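You operate a simulated robot arm through the tools that you are given. There is no shell and no other tool. Be economical: measure what you need, move in short steps, check, and stop when the job is done.

Carry out the task below with a simulated robot arm. There is one attempt and no reset: what you move stays moved.

TASK
Fit both cylinders in their bores in the blue block.
Fine: thick in the wide bore, thin in the narrow; lock the block in the nest first and release it after.

The check looks at the end state, three seconds after you hand in, the way a careful person would. Anything else that was tipped, shoved, dropped, spilled or broken makes it a failure.

THE ROBOT
A 7-joint arm with a two-finger parallel gripper, fixed in place. Base frame: the origin is at the foot of the arm, x ahead of it, y to its left, z up. Lengths are in mm, angles in degrees, forces in N, time in s.
With the tool pointing down near the work surface it reaches from about 220 to 580 mm from the base axis. Its first joint turns from -66.0 to 66.0 degrees. Payload 2.5 kg.
The TCP is the grasp point between the finger pads, 23 mm short of the fingertips. In the tool frame z runs along the fingers and y along their closing line. Largest opening 94 mm; finger width 38, thickness 10; the body of the gripper, 54 by 96 mm, starts 39 mm behind the TCP.
Orientation is told as [roll, pitch, yaw] about the base's x, y, z axes, in that order, counted from this pose: with the fingers straight down and closing along the base's y, the tool's x points along the base's -x, its y along +y and its z along -z.

THE INTERFACE
- The arm moves only by the tool move_arm. Its argument "targets" is a list of rows, each an object (a shift or turn left out is 0, a gripper value left out holds the last) with "linear": the shift along the tool's x, y, z in units of 30 mm (1.0 is 30 mm), a list of three; "rot": the turn, a rotation vector about the tool's x, y, z in units of 8 degrees (1.0 is 8 degrees), a list of three. In form: [{"linear": [x, y, z], "rot": [wx, wy, wz]}, ...]. A call has 1 to 12 rows; each row shifts and turns the commanded pose from where the row before left it, along the tool's axes as they then stand. "jaw" is the opening, from 0 (shut) to 1 (fully open), set as the call begins (left out, the last holds). A call with a number of a shift or a turn outside -1 to 1 is refused whole. Each row takes 0.2 s and may step no farther than 50 mm and 8.6 degrees from the row before; otherwise, or with a gripper value out of range, the whole call is refused. Where a pose cannot be reached the arm comes as near as it can. A force on the tool above 90 N (or 10 N above the force at the start of the call, whichever is more), or a blocked arm, ends the call early, and 0.2 s more pass. The fingers move at their own pace (about 108 mm/s each) and stop on an object; they squeeze with about 25 N. The grip force told is the motor's: it shows also when the fingers shut on nothing. Time passes only in rows, and 0.2 s behind the last, so rows that do not move let the fingers close. It gives the time, the measured TCP pose, the force on the tool (base axes), the opening and the grip force at its end, in the units of the frame above (readings bear some noise).
- Cameras (640 x 400 px; columns grow to the right, rows downward): "scene" is fixed at [104.1, -396.8, 542.6]; the picture's right is [0.92, -0.38, 0.00], its down [-0.23, -0.55, -0.80] and it looks along [0.31, 0.74, -0.60] (base axes); focal length 374 px, centre (320, 200). "wrist" rides on the gripper at [86, 16, -74] in the tool frame; the picture's right is [-0.18, 0.98, 0.00], its down [-0.58, -0.11, -0.81] and it looks along [-0.79, -0.15, 0.59] (tool axes); focal length 243 px, centre (320, 200). There is no depth. A picture from a camera that has moved, and an enlarged one, comes with that camera's place and axes in the base frame and with its lens.
- snapshot(camera): a new picture of that camera. The clock stands still meanwhile.
- enlarge(camera, box): a new picture of the part [left, top, right, bottom] of that camera's present view, enlarged. The clock stands still meanwhile.
- job_done(): hands the job in; it is judged then, once.

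Work in short steps. Places have to be worked out from the pictures, the camera data and where the tool is seen: move nearer, look again, correct. Check each grasp and each placing, and mend what went wrong. You have 120 turns and 76 pictures in all, those below and enlarged ones among them. Open the gripper and draw the arm clear of the work before you hand the job in, unless the task says otherwise; then end with one line.

The tools are called as name(argument=value, ...) on one line, values as JSON. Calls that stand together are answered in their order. move_arm: Moves the arm, as the interface text tells. Its arguments: {"type":"object","properties":{"targets":{"type":"array","items":{"type":"object","properties":{"linear":{"type":"array","items":{"type":"number"}},"rot":{"type":"array","items":{"type":"number"}}}}},"jaw":{"type":"number"}},"required":["targets"]} The other tools are called the same way: snapshot (camera) takes a picture; enlarge (camera, box) takes an enlarged picture of a part of a camera's view; job_done () hands the job in.

At the start:

```text
clock: 0.0
tcp_pos: [418.0, 121.7, 283.3]
ee_rot: [0.0, 0.1, 0.0]
ft_force: [-1.0, -0.7, 0.2]
width: 94.2
grasp_force: 0.0
```

scene: 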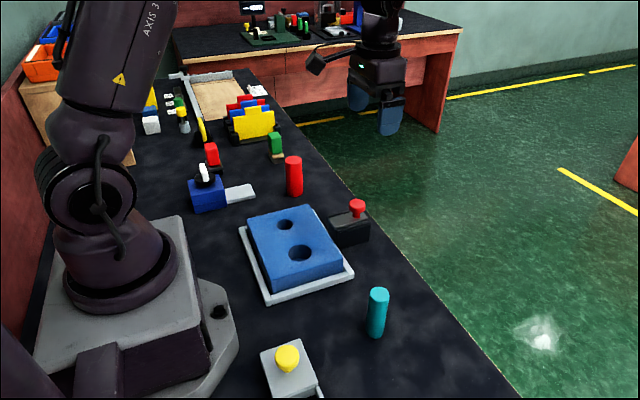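
wrist: 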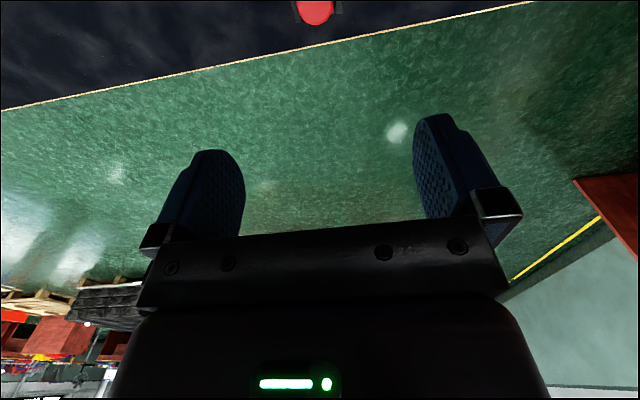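

I'll look closer at the work area: block, cylinders, and the devices around it.

enlarge(camera="scene", box=[180, 130, 400, 268])

enlarge(camera="scene", box=[220, 200, 440, 400])

```text
2.90 times, centred on (290, 199) of scene
camera zoom: at [104.1, -396.8, 542.6], right [0.92, -0.38, 0.0], down [-0.23, -0.55, -0.8], along [0.31, 0.74, -0.6], focal length 1084 px, centre (407, 203)
```

zoom: 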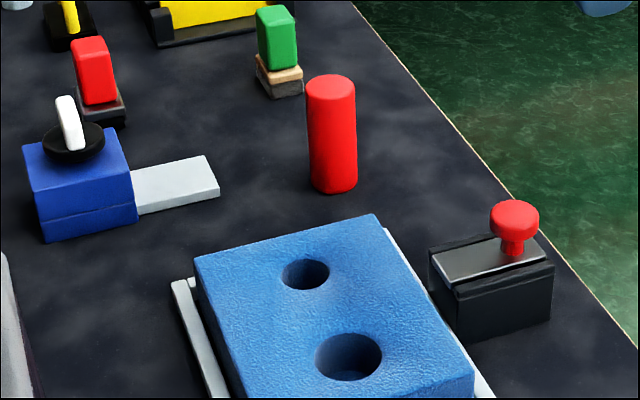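

```text
2.00 times, centred on (330, 300) of scene
camera zoom: at [104.1, -396.8, 542.6], right [0.92, -0.38, 0.0], down [-0.23, -0.55, -0.8], along [0.31, 0.74, -0.6], focal length 748 px, centre (300, 0)
```

zoom: 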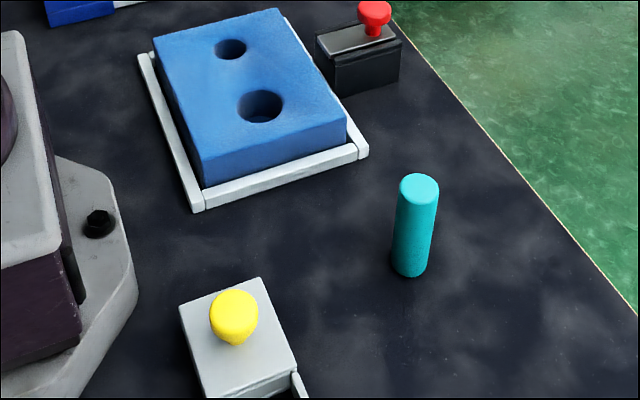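

The red-knobbed slider box beside the nest looks like the lock; two other knobs could be decoys. I move the wrist camera back to look at it, between the fingers.

move_arm(targets=[{"linear": [0.98, 0, 0.92]}, {"linear": [0.98, 0, 0.92]}, {"linear": [0.98, 0, 0.92]}], jaw=1)

snapshot(camera="wrist")

```text
clock: 0.8
tcp_pos: [328.5, 124.7, 199.1]
ee_rot: [0.0, 0.0, 0.0]
ft_force: [-0.1, 0.6, 0.0]
width: 94.0
grasp_force: 0.0
```

```text
71 pictures are left
camera wrist: at [242.8, 141.8, 272.6], right [0.18, 0.98, 0.0], down [0.58, -0.11, 0.81], along [0.79, -0.15, -0.59], focal length 243 px, centre (320, 200)
```

wrist: 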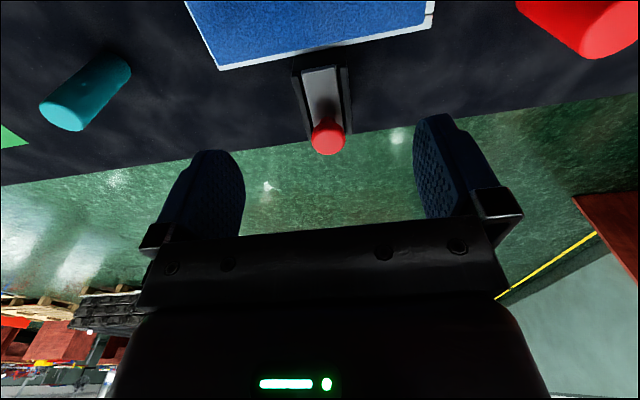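

The slide with the red knob points at the block's side. Enlarging it.

enlarge(camera="wrist", box=[200, 0, 440, 170])

enlarge(camera="scene", box=[310, 180, 400, 260])

```text
2.35 times, centred on (320, 85) of wrist
camera zoom: at [242.8, 141.8, 272.6], right [0.18, 0.98, 0.0], down [0.58, -0.11, 0.81], along [0.79, -0.15, -0.59], focal length 571 px, centre (320, 471)
```

zoom: 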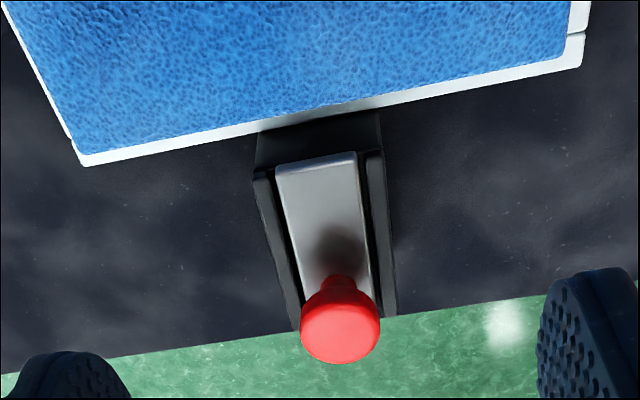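

```text
5.00 times, centred on (355, 220) of scene
camera zoom: at [104.1, -396.8, 542.6], right [0.92, -0.38, 0.0], down [-0.23, -0.55, -0.8], along [0.31, 0.74, -0.6], focal length 1871 px, centre (145, 100)
```

zoom: 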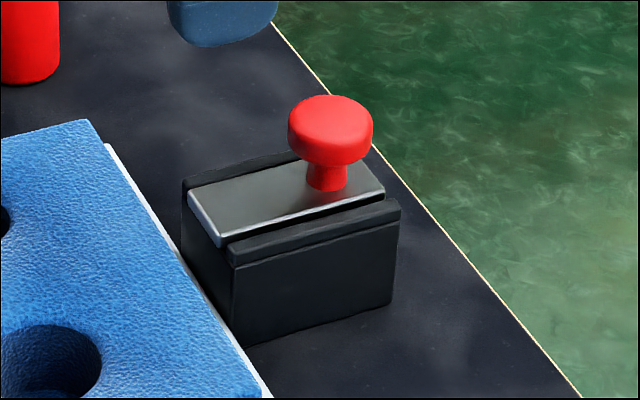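

The knob cap is at about (398, 121, 85) and ~33 mm wide; its bar slides towards the block (−x). I move above it and check alignment.

move_arm(targets=[{"linear": [-0.77, -0.04, 0.54]}, {"linear": [-0.77, -0.04, 0.54]}, {"linear": [-0.78, -0.04, 0.55]}, {}])

snapshot(camera="wrist")

snapshot(camera="scene")

```text
clock: 1.8
tcp_pos: [398.4, 120.8, 151.7]
ee_rot: [0.0, 0.0, 0.0]
ft_force: [0.8, 0.1, 0.4]
width: 93.9
grasp_force: 0.0
```

```text
68 pictures are left
camera wrist: at [313.3, 136.8, 225.7], right [0.18, 0.98, 0.0], down [0.58, -0.11, 0.81], along [0.79, -0.15, -0.59], focal length 243 px, centre (320, 200)
```

wrist: 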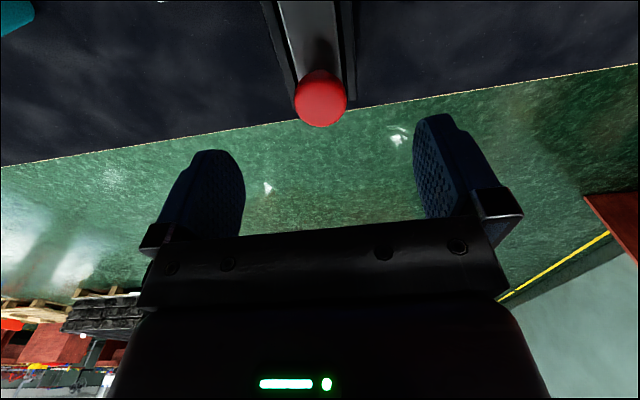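

```text
67 pictures are left
```

scene: 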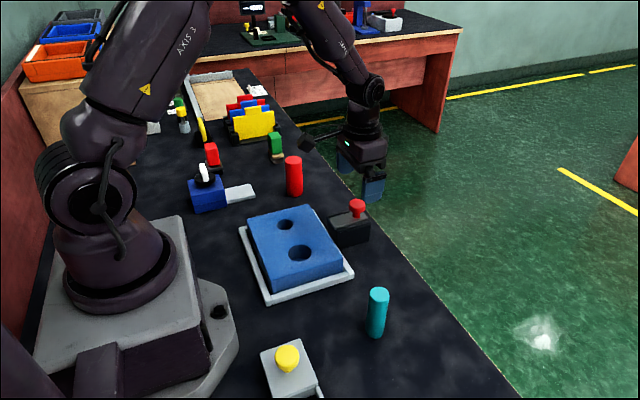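

Knob is centred at about (397, 121). I lower to TCP z≈100 and look before closing.

move_arm(targets=[{"linear": [0.02, 0, 0.6]}, {"linear": [0.02, 0, 0.6]}, {"linear": [0, 0, 0.5]}, {}])

enlarge(camera="scene", box=[310, 140, 420, 250])

snapshot(camera="wrist")

```text
clock: 2.8
tcp_pos: [396.5, 118.3, 100.8]
ee_rot: [0.0, -0.1, 0.0]
ft_force: [-0.1, 0.5, -0.3]
width: 94.0
grasp_force: 0.2
```

```text
3.64 times, centred on (365, 195) of scene
camera zoom: at [104.1, -396.8, 542.6], right [0.92, -0.38, 0.0], down [-0.23, -0.55, -0.8], along [0.31, 0.74, -0.6], focal length 1361 px, centre (156, 218)
```

zoom: 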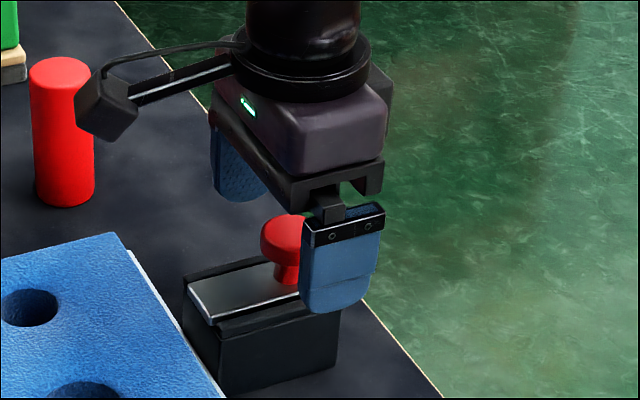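

```text
65 pictures are left
camera wrist: at [310.5, 134.3, 174.5], right [0.18, 0.98, 0.0], down [0.58, -0.11, 0.81], along [0.79, -0.15, -0.59], focal length 243 px, centre (320, 200)
```

wrist: 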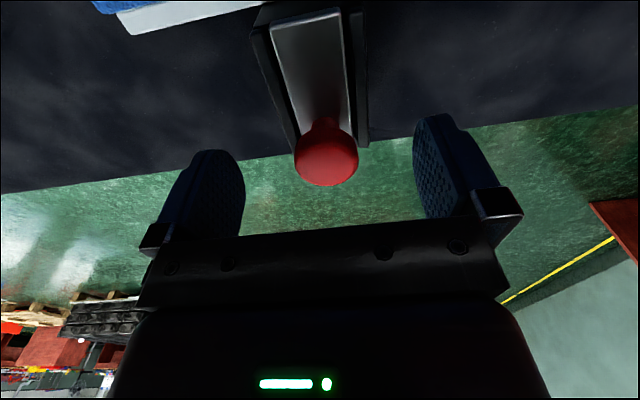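

The cap seems a bit lower (z≈77). I lower 11 mm, centre in y, and close on the cap.

move_arm(targets=[{"linear": [0, 0.08, 0.37]}, {}])

move_arm(targets=[{}, {}, {}], jaw=0.25)

enlarge(camera="scene", box=[310, 140, 420, 250])

```text
clock: 3.4
tcp_pos: [395.9, 120.0, 89.0]
ee_rot: [0.0, -0.1, 0.0]
ft_force: [0.4, 0.2, 0.2]
width: 93.9
grasp_force: 0.0
```

```text
clock: 4.2
tcp_pos: [394.8, 120.1, 88.5]
ee_rot: [-0.1, 0.0, 0.1]
ft_force: [0.8, 3.5, -2.3]
width: 32.9
grasp_force: 45.2
```

```text
3.64 times, centred on (365, 195) of scene
camera zoom: at [104.1, -396.8, 542.6], right [0.92, -0.38, 0.0], down [-0.23, -0.55, -0.8], along [0.31, 0.74, -0.6], focal length 1361 px, centre (156, 218)
```

zoom: 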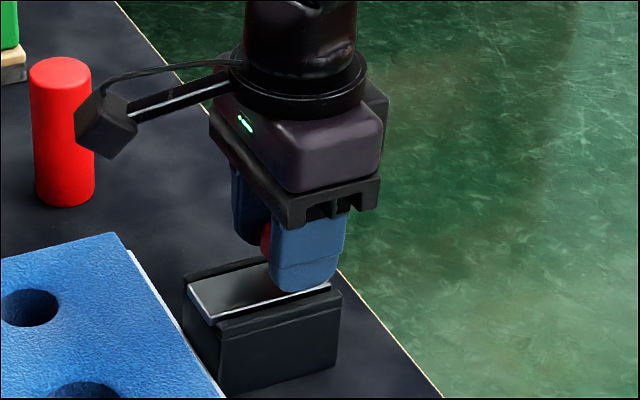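

Gripped the cap (32.9 mm). Now slide it towards the block in small steps.

move_arm(targets=[{"linear": [0.2, 0, 0]}, {"linear": [0.2, 0, 0]}, {}])

```text
clock: 5.0
tcp_pos: [384.8, 119.8, 88.7]
ee_rot: [0.1, 0.0, 0.0]
ft_force: [0.5, 5.5, -7.0]
width: 32.9
grasp_force: 44.6
```

It moves freely. Continue.

move_arm(targets=[{"linear": [0.2, 0, 0]}, {"linear": [0.2, 0, 0]}, {}])

enlarge(camera="scene", box=[270, 140, 400, 270])

```text
clock: 5.8
tcp_pos: [373.1, 120.2, 89.7]
ee_rot: [0.1, -0.1, 0.0]
ft_force: [-0.1, 10.2, 0.7]
width: 33.1
grasp_force: 44.9
```

```text
3.08 times, centred on (335, 205) of scene
camera zoom: at [104.1, -396.8, 542.6], right [0.92, -0.38, 0.0], down [-0.23, -0.55, -0.8], along [0.31, 0.74, -0.6], focal length 1151 px, centre (274, 185)
```

zoom: 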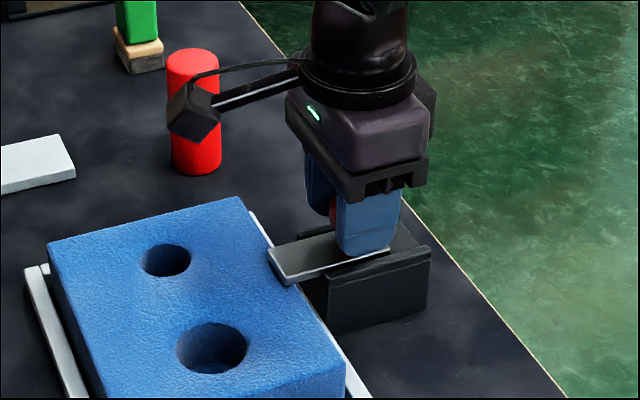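

The bar is sliding over the block's edge. Continue to its stop.

move_arm(targets=[{"linear": [0.2, 0.02, 0]}, {"linear": [0.2, 0.02, 0]}, {}])

move_arm(targets=[{"linear": [0.15, 0, 0]}, {"linear": [0.15, 0, 0]}, {}])

enlarge(camera="scene", box=[270, 140, 400, 270])

```text
clock: 6.6
tcp_pos: [364.8, 120.6, 89.7]
ee_rot: [0.0, -0.8, -0.1]
ft_force: [32.8, 4.2, -22.1]
width: 32.9
grasp_force: 44.5
```

```text
clock: 7.4
tcp_pos: [358.7, 118.8, 90.9]
ee_rot: [0.2, -1.3, -0.2]
ft_force: [38.9, -11.4, 5.0]
width: 32.9
grasp_force: 45.1
```

```text
3.08 times, centred on (335, 205) of scene
camera zoom: at [104.1, -396.8, 542.6], right [0.92, -0.38, 0.0], down [-0.23, -0.55, -0.8], along [0.31, 0.74, -0.6], focal length 1151 px, centre (274, 185)
```

zoom: 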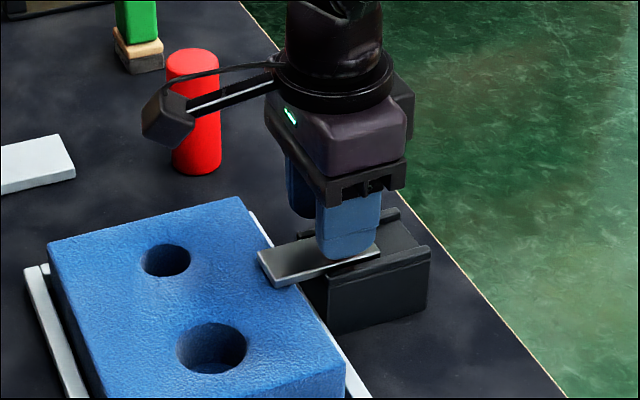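

Force rose to ~35 N at the stop, so the bar is fully engaged. I release, rise, and check.

move_arm(targets=[{}, {}, {}], jaw=1)

move_arm(targets=[{"linear": [0, 0, -1]}, {"linear": [0, 0, -1]}, {"linear": [0, 0, -1]}, {"linear": [0, 0, -1]}, {}])

snapshot(camera="wrist")

enlarge(camera="scene", box=[230, 180, 390, 310])

```text
clock: 8.2
tcp_pos: [351.4, 121.0, 88.0]
ee_rot: [0.0, 0.1, 0.0]
ft_force: [0.7, 0.0, -0.3]
width: 94.2
grasp_force: 0.0
```

```text
clock: 9.4
tcp_pos: [351.7, 121.5, 209.3]
ee_rot: [0.0, 0.0, 0.0]
ft_force: [-0.4, 0.1, -0.9]
width: 94.1
grasp_force: 0.0
```

```text
61 pictures are left
camera wrist: at [265.9, 138.2, 282.2], right [0.18, 0.98, 0.0], down [0.58, -0.11, 0.81], along [0.79, -0.15, -0.59], focal length 243 px, centre (320, 200)
```

wrist: 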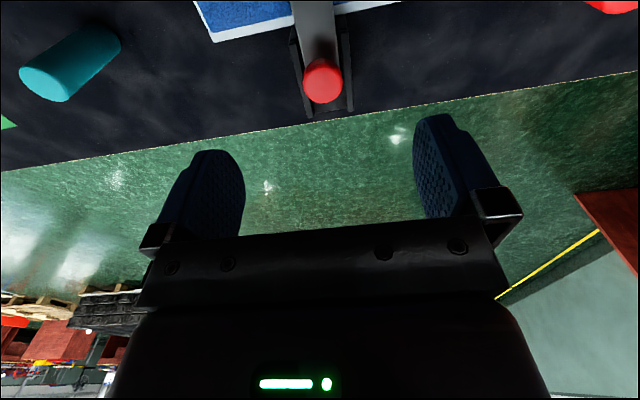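

```text
3.08 times, centred on (310, 245) of scene
camera zoom: at [104.1, -396.8, 542.6], right [0.92, -0.38, 0.0], down [-0.23, -0.55, -0.8], along [0.31, 0.74, -0.6], focal length 1151 px, centre (351, 62)
```

zoom: 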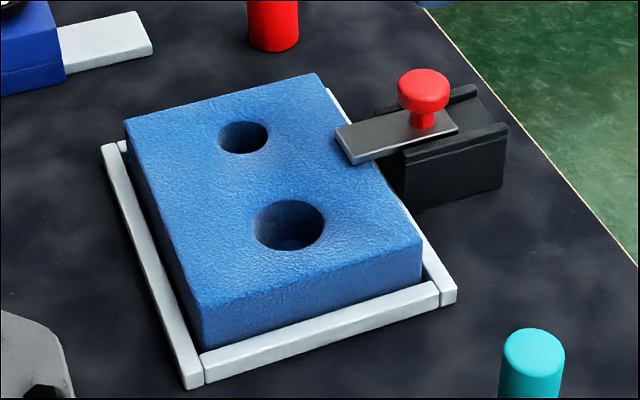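

The bar overlaps the block's edge: locked. Now I tilt the tool so the wrist camera looks down at the bores.

move_arm(targets=[{"rot": [0, 1, 0]}, {"rot": [0, 1, 0]}, {"rot": [0, 1, 0]}, {"rot": [0, 1, 0]}, {"linear": [0.57, -0.1, 0.35]}, {"linear": [0.57, -0.1, 0.35]}, {}])

snapshot(camera="wrist")

```text
clock: 11.0
tcp_pos: [312.5, 114.4, 209.9]
ee_rot: [0.0, 32.0, 0.0]
ft_force: [0.5, 0.7, -0.5]
width: 93.7
grasp_force: 0.1
```

```text
59 pictures are left
camera wrist: at [279.0, 131.5, 317.8], right [0.16, 0.98, -0.1], down [0.92, -0.11, 0.38], along [0.36, -0.15, -0.92], focal length 243 px, centre (320, 200)
```

wrist: 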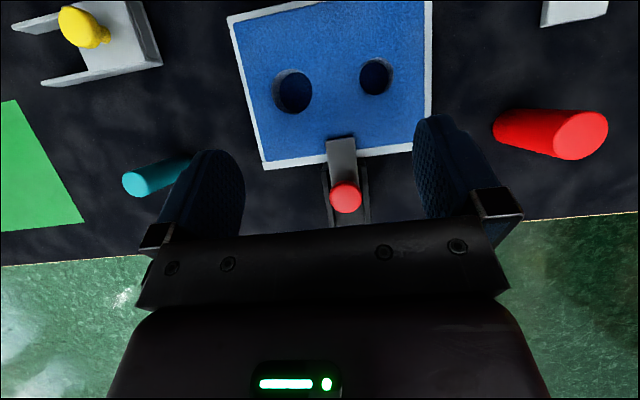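

enlarge(camera="wrist", box=[220, 0, 460, 150])

enlarge(camera="wrist", box=[450, 60, 640, 179])

```text
2.67 times, centred on (340, 75) of wrist
camera zoom: at [279.0, 131.5, 317.8], right [0.16, 0.98, -0.1], down [0.92, -0.11, 0.38], along [0.36, -0.15, -0.92], focal length 647 px, centre (267, 533)
```

zoom: 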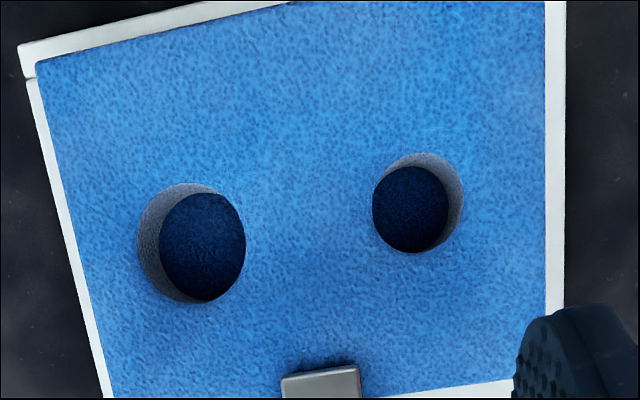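

```text
3.36 times, centred on (545, 120) of wrist
camera zoom: at [279.0, 131.5, 317.8], right [0.16, 0.98, -0.1], down [0.92, -0.11, 0.38], along [0.36, -0.15, -0.92], focal length 816 px, centre (-436, 471)
```

zoom: 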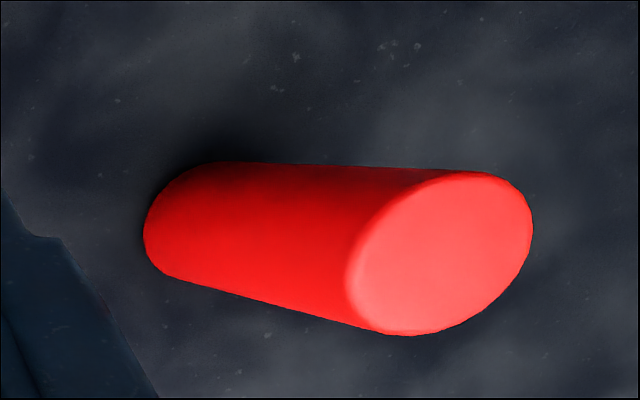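

Bores measured: wide ≈(260, 78), narrow ≈(260, 163), block top z≈46; red cylinder ≈(333, 313), ~99 tall. I level the tool and go above red.

move_arm(targets=[{"rot": [0, -1, 0]}, {"rot": [0, -1, 0]}, {"rot": [0, -1, 0]}, {"rot": [0, -1, 0]}, {"linear": [-0.1, 0.945, 0]}, {"linear": [-0.1, 0.945, 0]}, {"linear": [-0.1, 0.945, 0]}, {"linear": [-0.1, 0.945, 0.1]}, {"linear": [-0.1, 0.945, 0.2]}, {"linear": [-0.1, 0.945, 0.2]}, {"linear": [-0.1, 0.945, 0.2]}, {}])

snapshot(camera="wrist")

snapshot(camera="scene")

```text
clock: 13.6
tcp_pos: [331.7, 313.8, 186.1]
ee_rot: [0.0, -0.1, 0.0]
ft_force: [-0.8, 0.1, -0.1]
width: 94.0
grasp_force: 0.0
```

```text
56 pictures are left
camera wrist: at [247.3, 330.0, 259.9], right [0.18, 0.98, 0.0], down [0.58, -0.11, 0.81], along [0.79, -0.15, -0.59], focal length 243 px, centre (320, 200)
```

wrist: 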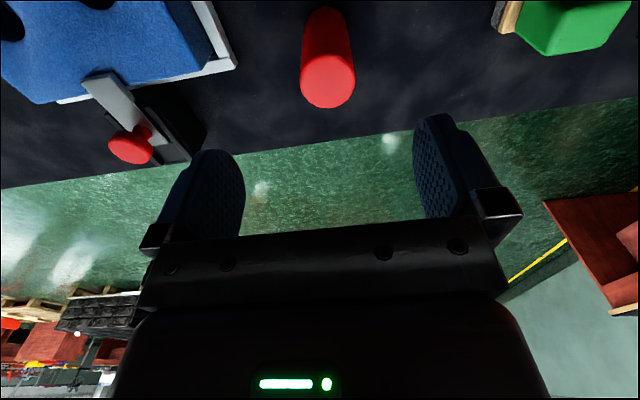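

```text
55 pictures are left
```

scene: 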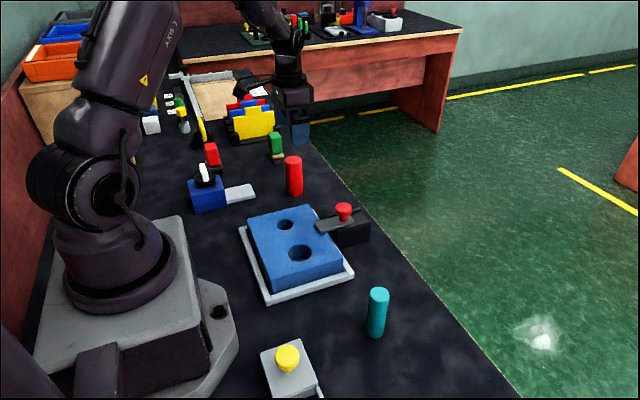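

Red's top appears at about (332, 319). I lower and shift y by +5, then look again.

move_arm(targets=[{"linear": [0, 0.08, 0.85]}, {"linear": [0, 0.08, 0.85]}, {}])

snapshot(camera="wrist")

enlarge(camera="scene", box=[230, 90, 340, 210])

```text
clock: 14.4
tcp_pos: [334.0, 316.8, 136.0]
ee_rot: [0.0, 0.0, 0.1]
ft_force: [0.3, -0.9, 0.3]
width: 93.9
grasp_force: 0.0
```

```text
54 pictures are left
camera wrist: at [248.5, 334.1, 209.3], right [0.18, 0.98, 0.0], down [0.58, -0.11, 0.81], along [0.79, -0.15, -0.59], focal length 243 px, centre (320, 200)
```

wrist: 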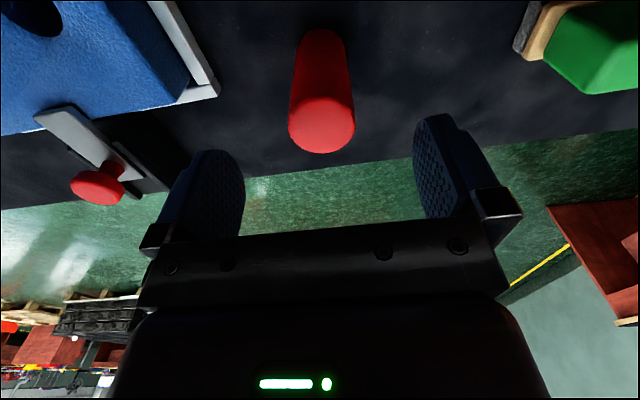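

```text
3.33 times, centred on (285, 150) of scene
camera zoom: at [104.1, -396.8, 542.6], right [0.92, -0.38, 0.0], down [-0.23, -0.55, -0.8], along [0.31, 0.74, -0.6], focal length 1247 px, centre (437, 367)
```

zoom: 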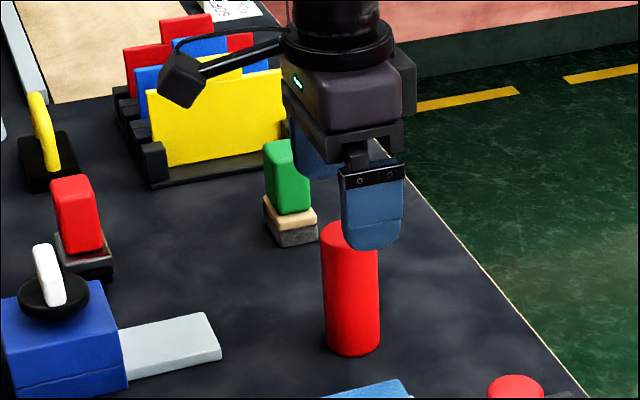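

Red is within ~2 mm of centre. Descend to TCP z≈78 and close.

move_arm(targets=[{"linear": [0, 0.06, 0.65]}, {"linear": [0, 0, 0.65]}, {"linear": [0, 0, 0.6]}, {}])

snapshot(camera="wrist")

```text
clock: 15.4
tcp_pos: [333.2, 322.0, 77.6]
ee_rot: [0.0, -0.1, 0.1]
ft_force: [0.3, 0.8, 0.6]
width: 94.0
grasp_force: 0.1
```

```text
52 pictures are left
camera wrist: at [248.4, 338.2, 152.2], right [0.18, 0.98, 0.0], down [0.58, -0.11, 0.81], along [0.79, -0.15, -0.59], focal length 243 px, centre (320, 200)
```

wrist: 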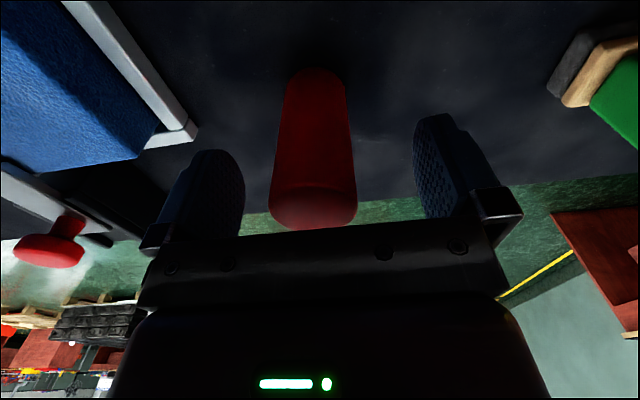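

Cylinder slightly toward −y; shift −2.5 mm, then close.

move_arm(targets=[{"linear": [0, -0.08, 0]}, {}])

move_arm(targets=[{}, {}, {}, {}], jaw=0.2)

snapshot(camera="wrist")

enlarge(camera="scene", box=[230, 90, 340, 210])

```text
clock: 16.0
tcp_pos: [333.4, 317.3, 79.7]
ee_rot: [0.0, 0.0, 0.0]
ft_force: [0.1, -0.6, -0.4]
width: 94.0
grasp_force: 0.0
```

```text
clock: 17.0
tcp_pos: [334.0, 318.6, 81.0]
ee_rot: [0.1, 0.0, 0.0]
ft_force: [-0.3, -0.9, 1.1]
width: 39.1
grasp_force: 24.9
```

```text
51 pictures are left
camera wrist: at [248.5, 335.4, 153.4], right [0.18, 0.98, 0.0], down [0.58, -0.11, 0.81], along [0.79, -0.15, -0.59], focal length 243 px, centre (320, 200)
```

wrist: 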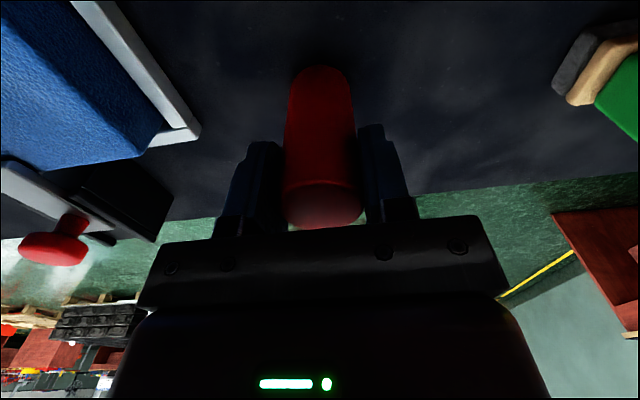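

```text
3.33 times, centred on (285, 150) of scene
camera zoom: at [104.1, -396.8, 542.6], right [0.92, -0.38, 0.0], down [-0.23, -0.55, -0.8], along [0.31, 0.74, -0.6], focal length 1247 px, centre (437, 367)
```

zoom: 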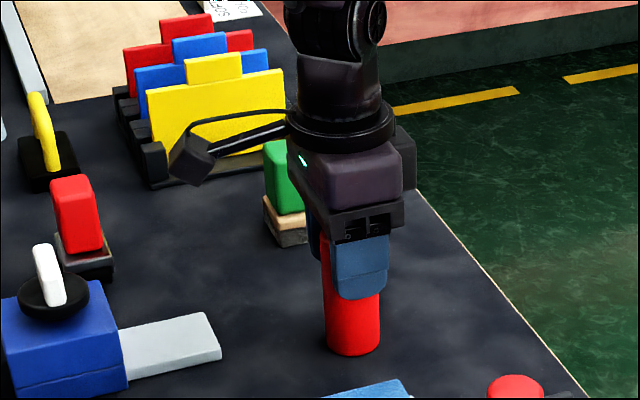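

Gripped at 39.1 mm. Lift 110 mm and carry towards the wide bore.

move_arm(targets=[{"linear": [0, 0, -0.3]}, {"linear": [0, 0, -0.8]}, {"linear": [0, 0, -0.9]}, {"linear": [0, 0, -0.9]}, {"linear": [0, 0, -0.8]}, {}])

move_arm(targets=[{"linear": [0.3, -0.9, 0]}, {"linear": [0.3, -0.9, 0]}, {"linear": [0.3, -0.9, 0]}, {"linear": [0.3, -0.9, 0]}, {"linear": [0.3, -0.9, 0]}, {"linear": [0.3, -0.9, 0]}, {"linear": [0.3, -0.9, 0]}, {"linear": [0.3, -0.9, 0]}, {"linear": [0.05, -0.83, 0]}, {}])

snapshot(camera="wrist")

snapshot(camera="scene")

```text
clock: 18.4
tcp_pos: [334.4, 319.1, 194.6]
ee_rot: [0.1, 0.0, 0.1]
ft_force: [0.8, -0.5, -1.4]
width: 39.2
grasp_force: 24.7
```

```text
clock: 20.6
tcp_pos: [259.9, 77.2, 193.1]
ee_rot: [0.0, 0.0, 0.0]
ft_force: [0.2, 0.1, -0.5]
width: 39.1
grasp_force: 24.8
```

```text
49 pictures are left
camera wrist: at [174.2, 93.2, 266.6], right [0.18, 0.98, 0.0], down [0.58, -0.11, 0.81], along [0.79, -0.15, -0.59], focal length 243 px, centre (320, 200)
```

wrist: 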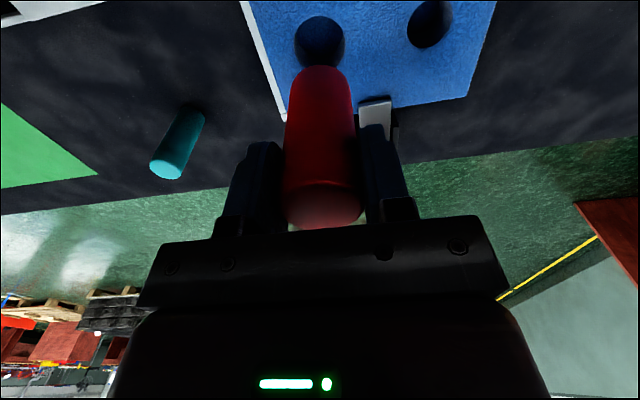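

```text
48 pictures are left
```

scene: 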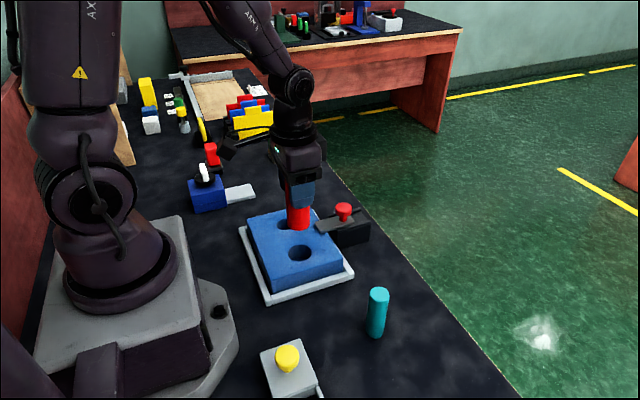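

enlarge(camera="wrist", box=[250, 0, 410, 100])

```text
4.00 times, centred on (330, 50) of wrist
camera zoom: at [174.2, 93.2, 266.6], right [0.18, 0.98, 0.0], down [0.58, -0.11, 0.81], along [0.79, -0.15, -0.59], focal length 970 px, centre (280, 800)
```

zoom: 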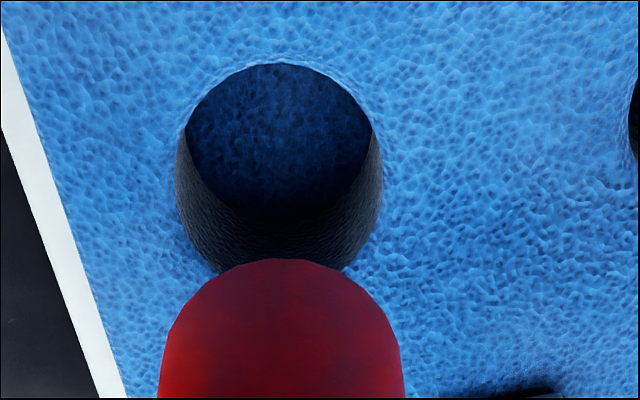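

Bore centre ≈(258.4, 77.4); the cylinder's bottom centre ≈(262, 77.3). Shift −3.5 mm in x and lower to ~15 mm above the block.

move_arm(targets=[{"linear": [0.117, 0, 0.6]}, {"linear": [0, 0, 0.6]}, {"linear": [0, 0, 0.5]}, {}])

enlarge(camera="wrist", box=[250, 0, 410, 100])

enlarge(camera="scene", box=[240, 160, 370, 290])

```text
clock: 21.6
tcp_pos: [257.6, 77.2, 140.7]
ee_rot: [0.0, 0.0, 0.0]
ft_force: [-0.4, 0.9, -1.5]
width: 38.9
grasp_force: 25.2
```

```text
4.00 times, centred on (330, 50) of wrist
camera zoom: at [171.7, 93.5, 214.4], right [0.18, 0.98, 0.0], down [0.58, -0.11, 0.81], along [0.79, -0.15, -0.59], focal length 970 px, centre (280, 800)
```

zoom: 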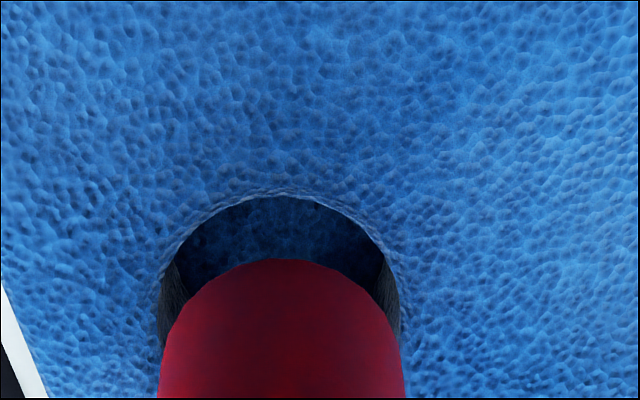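

```text
3.08 times, centred on (305, 225) of scene
camera zoom: at [104.1, -396.8, 542.6], right [0.92, -0.38, 0.0], down [-0.23, -0.55, -0.8], along [0.31, 0.74, -0.6], focal length 1151 px, centre (366, 123)
```

zoom: 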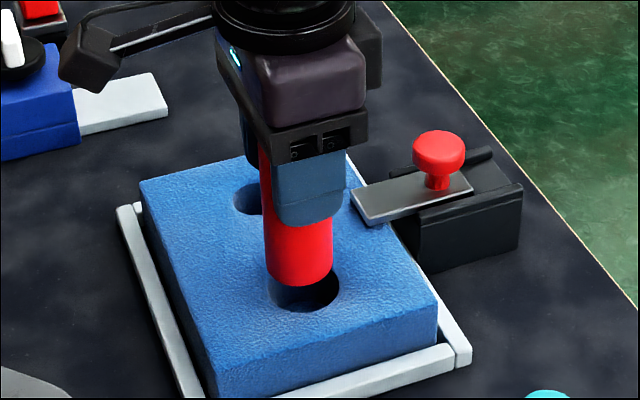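

Needs about −1.7 mm more in x. Correct and lower to just above the rim.

move_arm(targets=[{"linear": [0.05, -0.01, 0.18]}, {"linear": [0, 0, 0.15]}, {}])

enlarge(camera="wrist", box=[250, 20, 410, 120])

enlarge(camera="scene", box=[270, 210, 350, 270])

```text
clock: 22.4
tcp_pos: [253.0, 76.3, 129.9]
ee_rot: [0.0, 0.1, 0.0]
ft_force: [0.2, 0.6, -1.3]
width: 39.1
grasp_force: 25.4
```

```text
4.00 times, centred on (330, 70) of wrist
camera zoom: at [168.9, 93.6, 204.4], right [0.18, 0.98, 0.0], down [0.58, -0.11, 0.81], along [0.79, -0.15, -0.59], focal length 970 px, centre (280, 720)
```

zoom: 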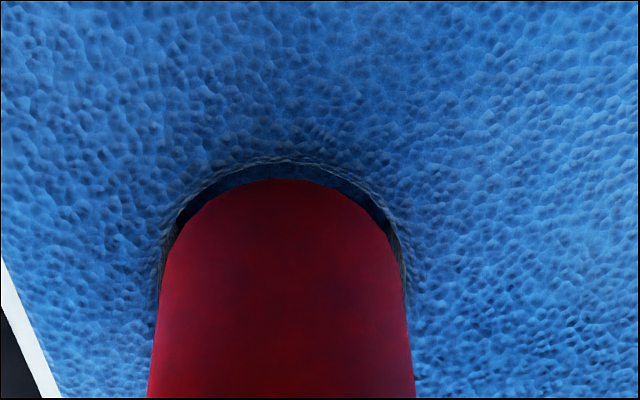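

```text
6.67 times, centred on (310, 240) of scene
camera zoom: at [104.1, -396.8, 542.6], right [0.92, -0.38, 0.0], down [-0.23, -0.55, -0.8], along [0.31, 0.74, -0.6], focal length 2494 px, centre (387, -67)
```

zoom: 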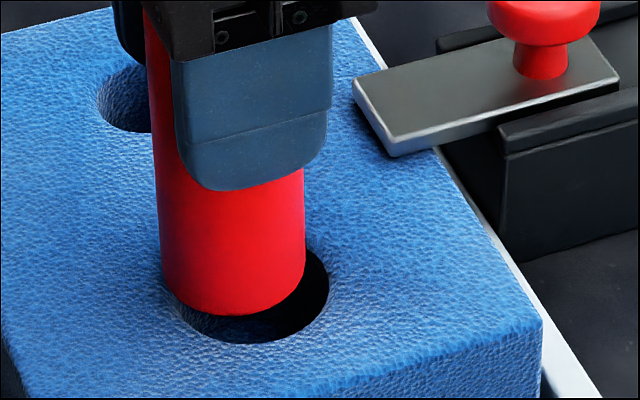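

Cross-checking both views: the cylinder is ~9 mm above the rim, about 3 mm too far −x and 1 mm too far +y. Correct and lower 6 mm.

move_arm(targets=[{"linear": [-0.1, -0.03, 0.1]}, {"linear": [0, 0, 0.1]}, {}])

enlarge(camera="wrist", box=[250, 20, 410, 120])

enlarge(camera="scene", box=[270, 210, 350, 270])

```text
clock: 23.2
tcp_pos: [256.6, 73.9, 123.6]
ee_rot: [0.0, -0.1, 0.0]
ft_force: [-0.9, -0.1, -0.1]
width: 39.2
grasp_force: 25.3
```

```text
4.00 times, centred on (330, 70) of wrist
camera zoom: at [171.6, 91.4, 197.8], right [0.18, 0.98, 0.0], down [0.58, -0.11, 0.81], along [0.79, -0.15, -0.59], focal length 970 px, centre (280, 720)
```

zoom: 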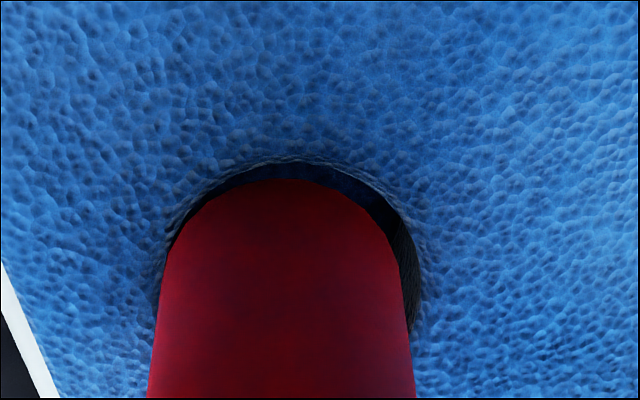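

```text
6.67 times, centred on (310, 240) of scene
camera zoom: at [104.1, -396.8, 542.6], right [0.92, -0.38, 0.0], down [-0.23, -0.55, -0.8], along [0.31, 0.74, -0.6], focal length 2494 px, centre (387, -67)
```

zoom: 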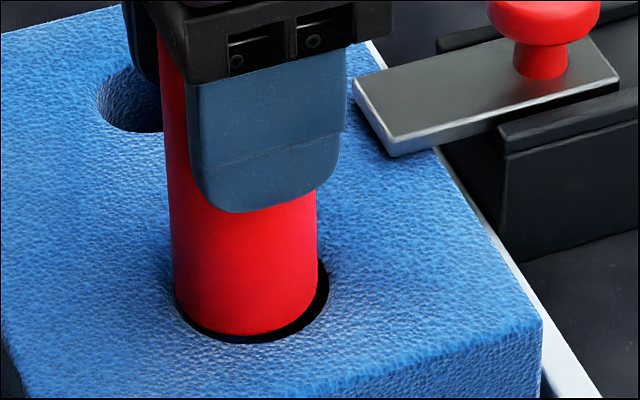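

Nearly concentric now. Nudge +x 0.8, +y 0.7, and lower gently watching the force.

move_arm(targets=[{"linear": [-0.027, 0.025, 0.05]}, {"linear": [0, 0, 0.08]}, {"linear": [0, 0, 0.05]}, {}])

enlarge(camera="wrist", box=[250, 20, 410, 120])

enlarge(camera="scene", box=[270, 210, 350, 270])

```text
clock: 24.2
tcp_pos: [258.3, 76.2, 118.7]
ee_rot: [0.0, 0.0, -0.1]
ft_force: [-0.1, -0.2, -1.0]
width: 39.2
grasp_force: 24.8
```

```text
4.00 times, centred on (330, 70) of wrist
camera zoom: at [172.9, 93.1, 192.4], right [0.18, 0.98, 0.0], down [0.58, -0.11, 0.81], along [0.79, -0.15, -0.59], focal length 970 px, centre (280, 720)
```

zoom: 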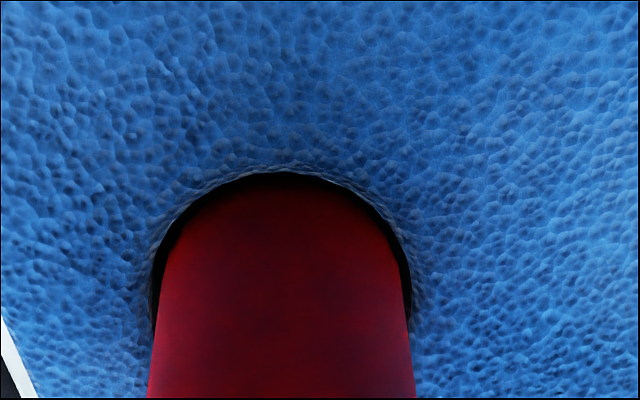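

```text
6.67 times, centred on (310, 240) of scene
camera zoom: at [104.1, -396.8, 542.6], right [0.92, -0.38, 0.0], down [-0.23, -0.55, -0.8], along [0.31, 0.74, -0.6], focal length 2494 px, centre (387, -67)
```

zoom: 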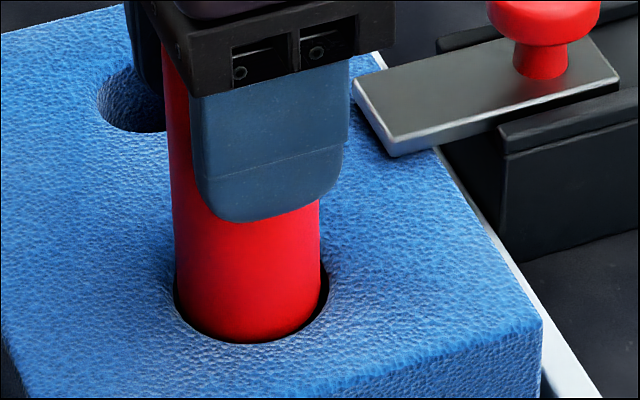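

Looks at the rim with no contact force. Lower another 5 mm.

move_arm(targets=[{"linear": [-0.015, 0, 0.06]}, {"linear": [0, 0, 0.06]}, {"linear": [0, 0, 0.06]}, {}])

```text
clock: 25.2
tcp_pos: [258.3, 75.9, 113.1]
ee_rot: [0.0, 0.0, 0.0]
ft_force: [0.3, -0.2, -1.5]
width: 38.6
grasp_force: 25.1
```

No force; the bottom should be ~7 mm into the bore. Continue down.

move_arm(targets=[{"linear": [0, 0, 0.12]}, {"linear": [0, 0, 0.12]}, {"linear": [0, 0, 0.12]}, {}])

enlarge(camera="scene", box=[250, 190, 370, 280])

```text
clock: 26.2
tcp_pos: [259.1, 76.1, 102.8]
ee_rot: [0.1, 0.0, 0.0]
ft_force: [1.2, -0.1, -0.9]
width: 38.9
grasp_force: 25.4
```

```text
4.44 times, centred on (310, 235) of scene
camera zoom: at [104.1, -396.8, 542.6], right [0.92, -0.38, 0.0], down [-0.23, -0.55, -0.8], along [0.31, 0.74, -0.6], focal length 1663 px, centre (364, 44)
```

zoom: 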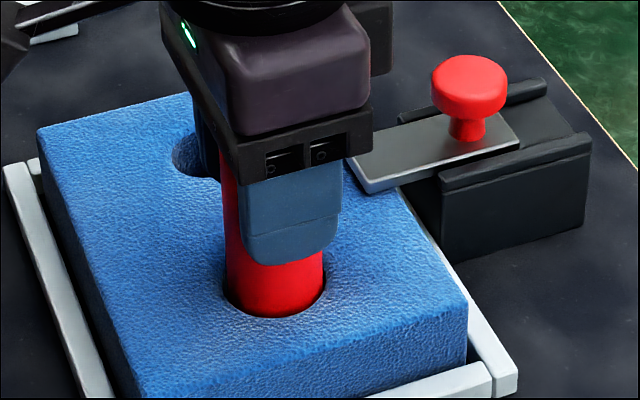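

It's inserting cleanly. Continue down in small rows until bottom contact.

move_arm(targets=[{"linear": [0, 0, 0.1]}, {"linear": [0, 0, 0.1]}, {"linear": [0, 0, 0.1]}, {}])

move_arm(targets=[{"linear": [0, 0, 0.07]}, {"linear": [0, 0, 0.07]}, {"linear": [0, 0, 0.07]}, {}])

```text
clock: 27.2
tcp_pos: [258.6, 76.2, 95.6]
ee_rot: [0.0, 0.0, 0.0]
ft_force: [0.3, -0.1, -2.0]
width: 38.8
grasp_force: 25.5
```

```text
clock: 28.2
tcp_pos: [257.8, 76.7, 89.0]
ee_rot: [0.0, 0.0, 0.0]
ft_force: [0.1, -0.5, -1.2]
width: 39.0
grasp_force: 24.7
```

move_arm(targets=[{"linear": [0, 0, 0.05]}, {"linear": [0, 0, 0.05]}, {}])

move_arm(targets=[{"linear": [0, 0, 0.05]}, {"linear": [0, 0, 0.05]}, {}])

```text
clock: 29.0
tcp_pos: [259.9, 76.8, 86.1]
ee_rot: [0.0, -0.1, 0.0]
ft_force: [0.8, -2.5, 20.6]
width: 39.4
grasp_force: 24.8
```

```text
clock: 29.8
tcp_pos: [259.3, 75.6, 81.8]
ee_rot: [0.0, -0.1, 0.0]
ft_force: [1.8, -0.4, 16.8]
width: 39.1
grasp_force: 25.2
```

Bottom contact (~20 N) at TCP z≈86: seated. Release and rise.

move_arm(targets=[{}, {}, {}], jaw=0.75)

move_arm(targets=[{"linear": [0, 0, -0.7]}, {"linear": [0, 0, -1]}, {"linear": [0, 0, -1]}, {"linear": [0, 0, -1]}, {}])

snapshot(camera="scene")

snapshot(camera="wrist")

```text
clock: 30.6
tcp_pos: [257.6, 75.9, 81.2]
ee_rot: [0.1, 0.0, 0.0]
ft_force: [0.7, 0.0, 0.4]
width: 70.4
grasp_force: 0.1
```

```text
clock: 31.8
tcp_pos: [257.3, 77.7, 194.4]
ee_rot: [0.1, -0.1, 0.0]
ft_force: [-0.6, -0.3, -0.5]
width: 70.5
grasp_force: 0.1
```

```text
37 pictures are left
```

scene: 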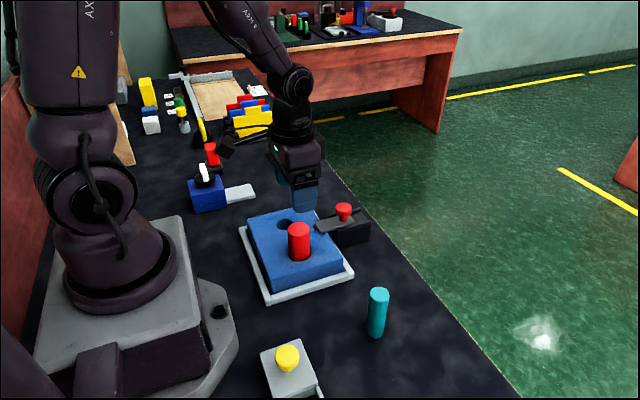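

```text
36 pictures are left
camera wrist: at [173.2, 94.6, 268.6], right [0.18, 0.98, 0.0], down [0.58, -0.11, 0.81], along [0.79, -0.15, -0.59], focal length 243 px, centre (320, 200)
```

wrist: 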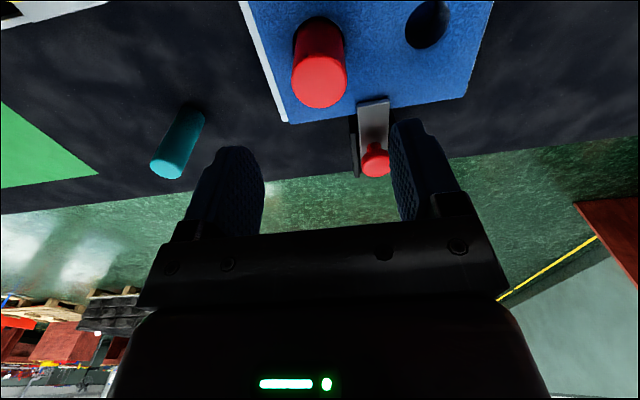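

Red is seated. Teal cylinder estimated near (323, −92). Move above it and look.

move_arm(targets=[{"linear": [-0.36, -0.94, 0]}, {"linear": [-0.36, -0.94, 0]}, {"linear": [-0.36, -0.94, 0]}, {"linear": [-0.36, -0.94, 0]}, {"linear": [-0.36, -0.94, 0.3]}, {"linear": [-0.36, -0.94, 0.5]}, {}], jaw=1)

snapshot(camera="wrist")

enlarge(camera="scene", box=[300, 230, 460, 350])

```text
clock: 33.4
tcp_pos: [324.2, -93.8, 169.2]
ee_rot: [0.0, 0.0, 0.0]
ft_force: [0.2, 0.3, 0.5]
width: 93.9
grasp_force: 0.1
```

```text
35 pictures are left
camera wrist: at [238.7, -76.8, 242.6], right [0.18, 0.98, 0.0], down [0.58, -0.11, 0.81], along [0.79, -0.15, -0.59], focal length 243 px, centre (320, 200)
```

wrist: 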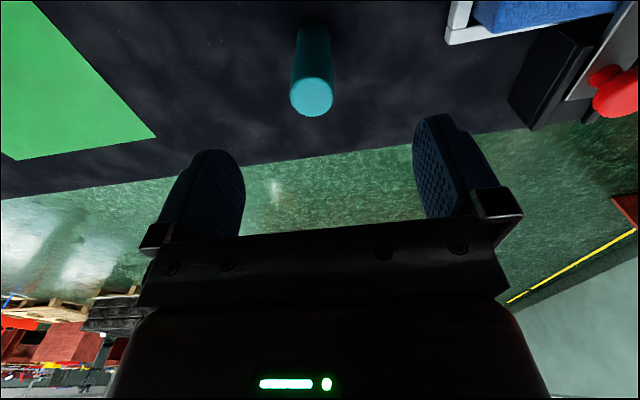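

```text
3.33 times, centred on (380, 290) of scene
camera zoom: at [104.1, -396.8, 542.6], right [0.92, -0.38, 0.0], down [-0.23, -0.55, -0.8], along [0.31, 0.74, -0.6], focal length 1247 px, centre (120, -100)
```

zoom: 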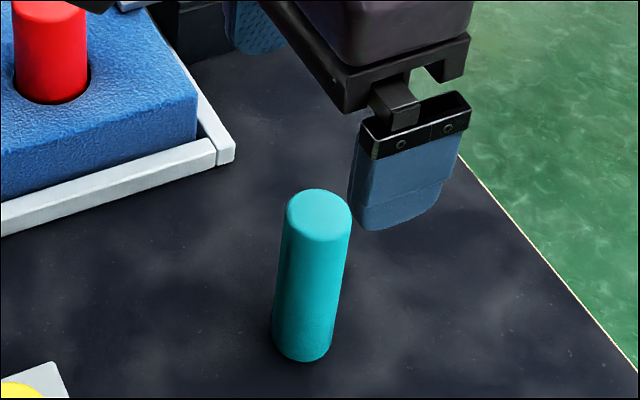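

Teal is centred ~6 mm to −y of the TCP, x matches. Correct and descend to z≈110, re-look.

move_arm(targets=[{"linear": [0, -0.2, 0.65]}, {"linear": [0, 0, 0.65]}, {"linear": [0, 0, 0.65]}, {}])

snapshot(camera="wrist")

```text
clock: 34.4
tcp_pos: [322.7, -97.8, 111.9]
ee_rot: [0.0, 0.0, 0.0]
ft_force: [-0.2, -0.5, 0.2]
width: 94.2
grasp_force: 0.0
```

```text
33 pictures are left
camera wrist: at [237.5, -81.7, 184.8], right [0.18, 0.98, 0.0], down [0.58, -0.11, 0.81], along [0.79, -0.15, -0.59], focal length 243 px, centre (320, 200)
```

wrist: 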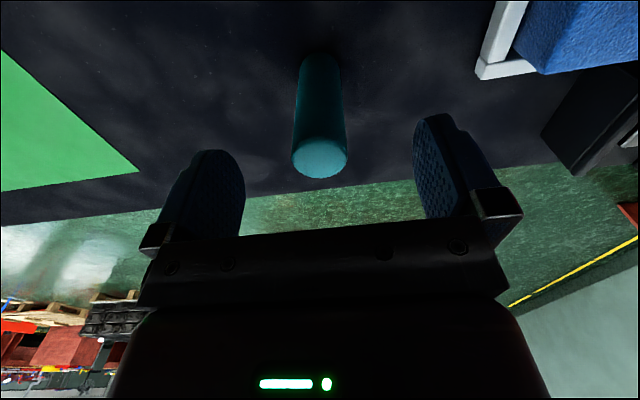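

Centred in y; x about +2. Descend to z≈79 and grip.

move_arm(targets=[{"linear": [-0.07, -0.02, 0.55]}, {"linear": [0, 0, 0.55]}, {}])

move_arm(targets=[{}, {}, {}, {}], jaw=0.1)

snapshot(camera="wrist")

```text
clock: 35.2
tcp_pos: [325.2, -98.0, 75.9]
ee_rot: [0.0, -0.1, 0.0]
ft_force: [-0.1, -0.1, -0.3]
width: 93.8
grasp_force: 0.0
```

```text
clock: 36.2
tcp_pos: [326.8, -99.0, 76.7]
ee_rot: [0.0, 0.0, -0.1]
ft_force: [-0.8, -0.3, -0.6]
width: 29.0
grasp_force: 25.0
```

```text
32 pictures are left
camera wrist: at [240.2, -82.1, 150.5], right [0.18, 0.98, 0.0], down [0.58, -0.11, 0.81], along [0.79, -0.15, -0.59], focal length 243 px, centre (320, 200)
```

wrist: 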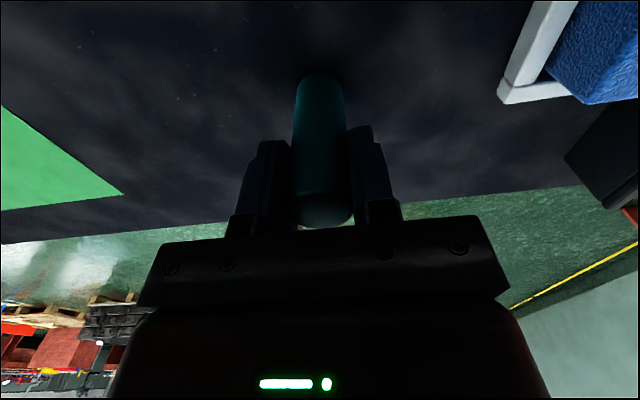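

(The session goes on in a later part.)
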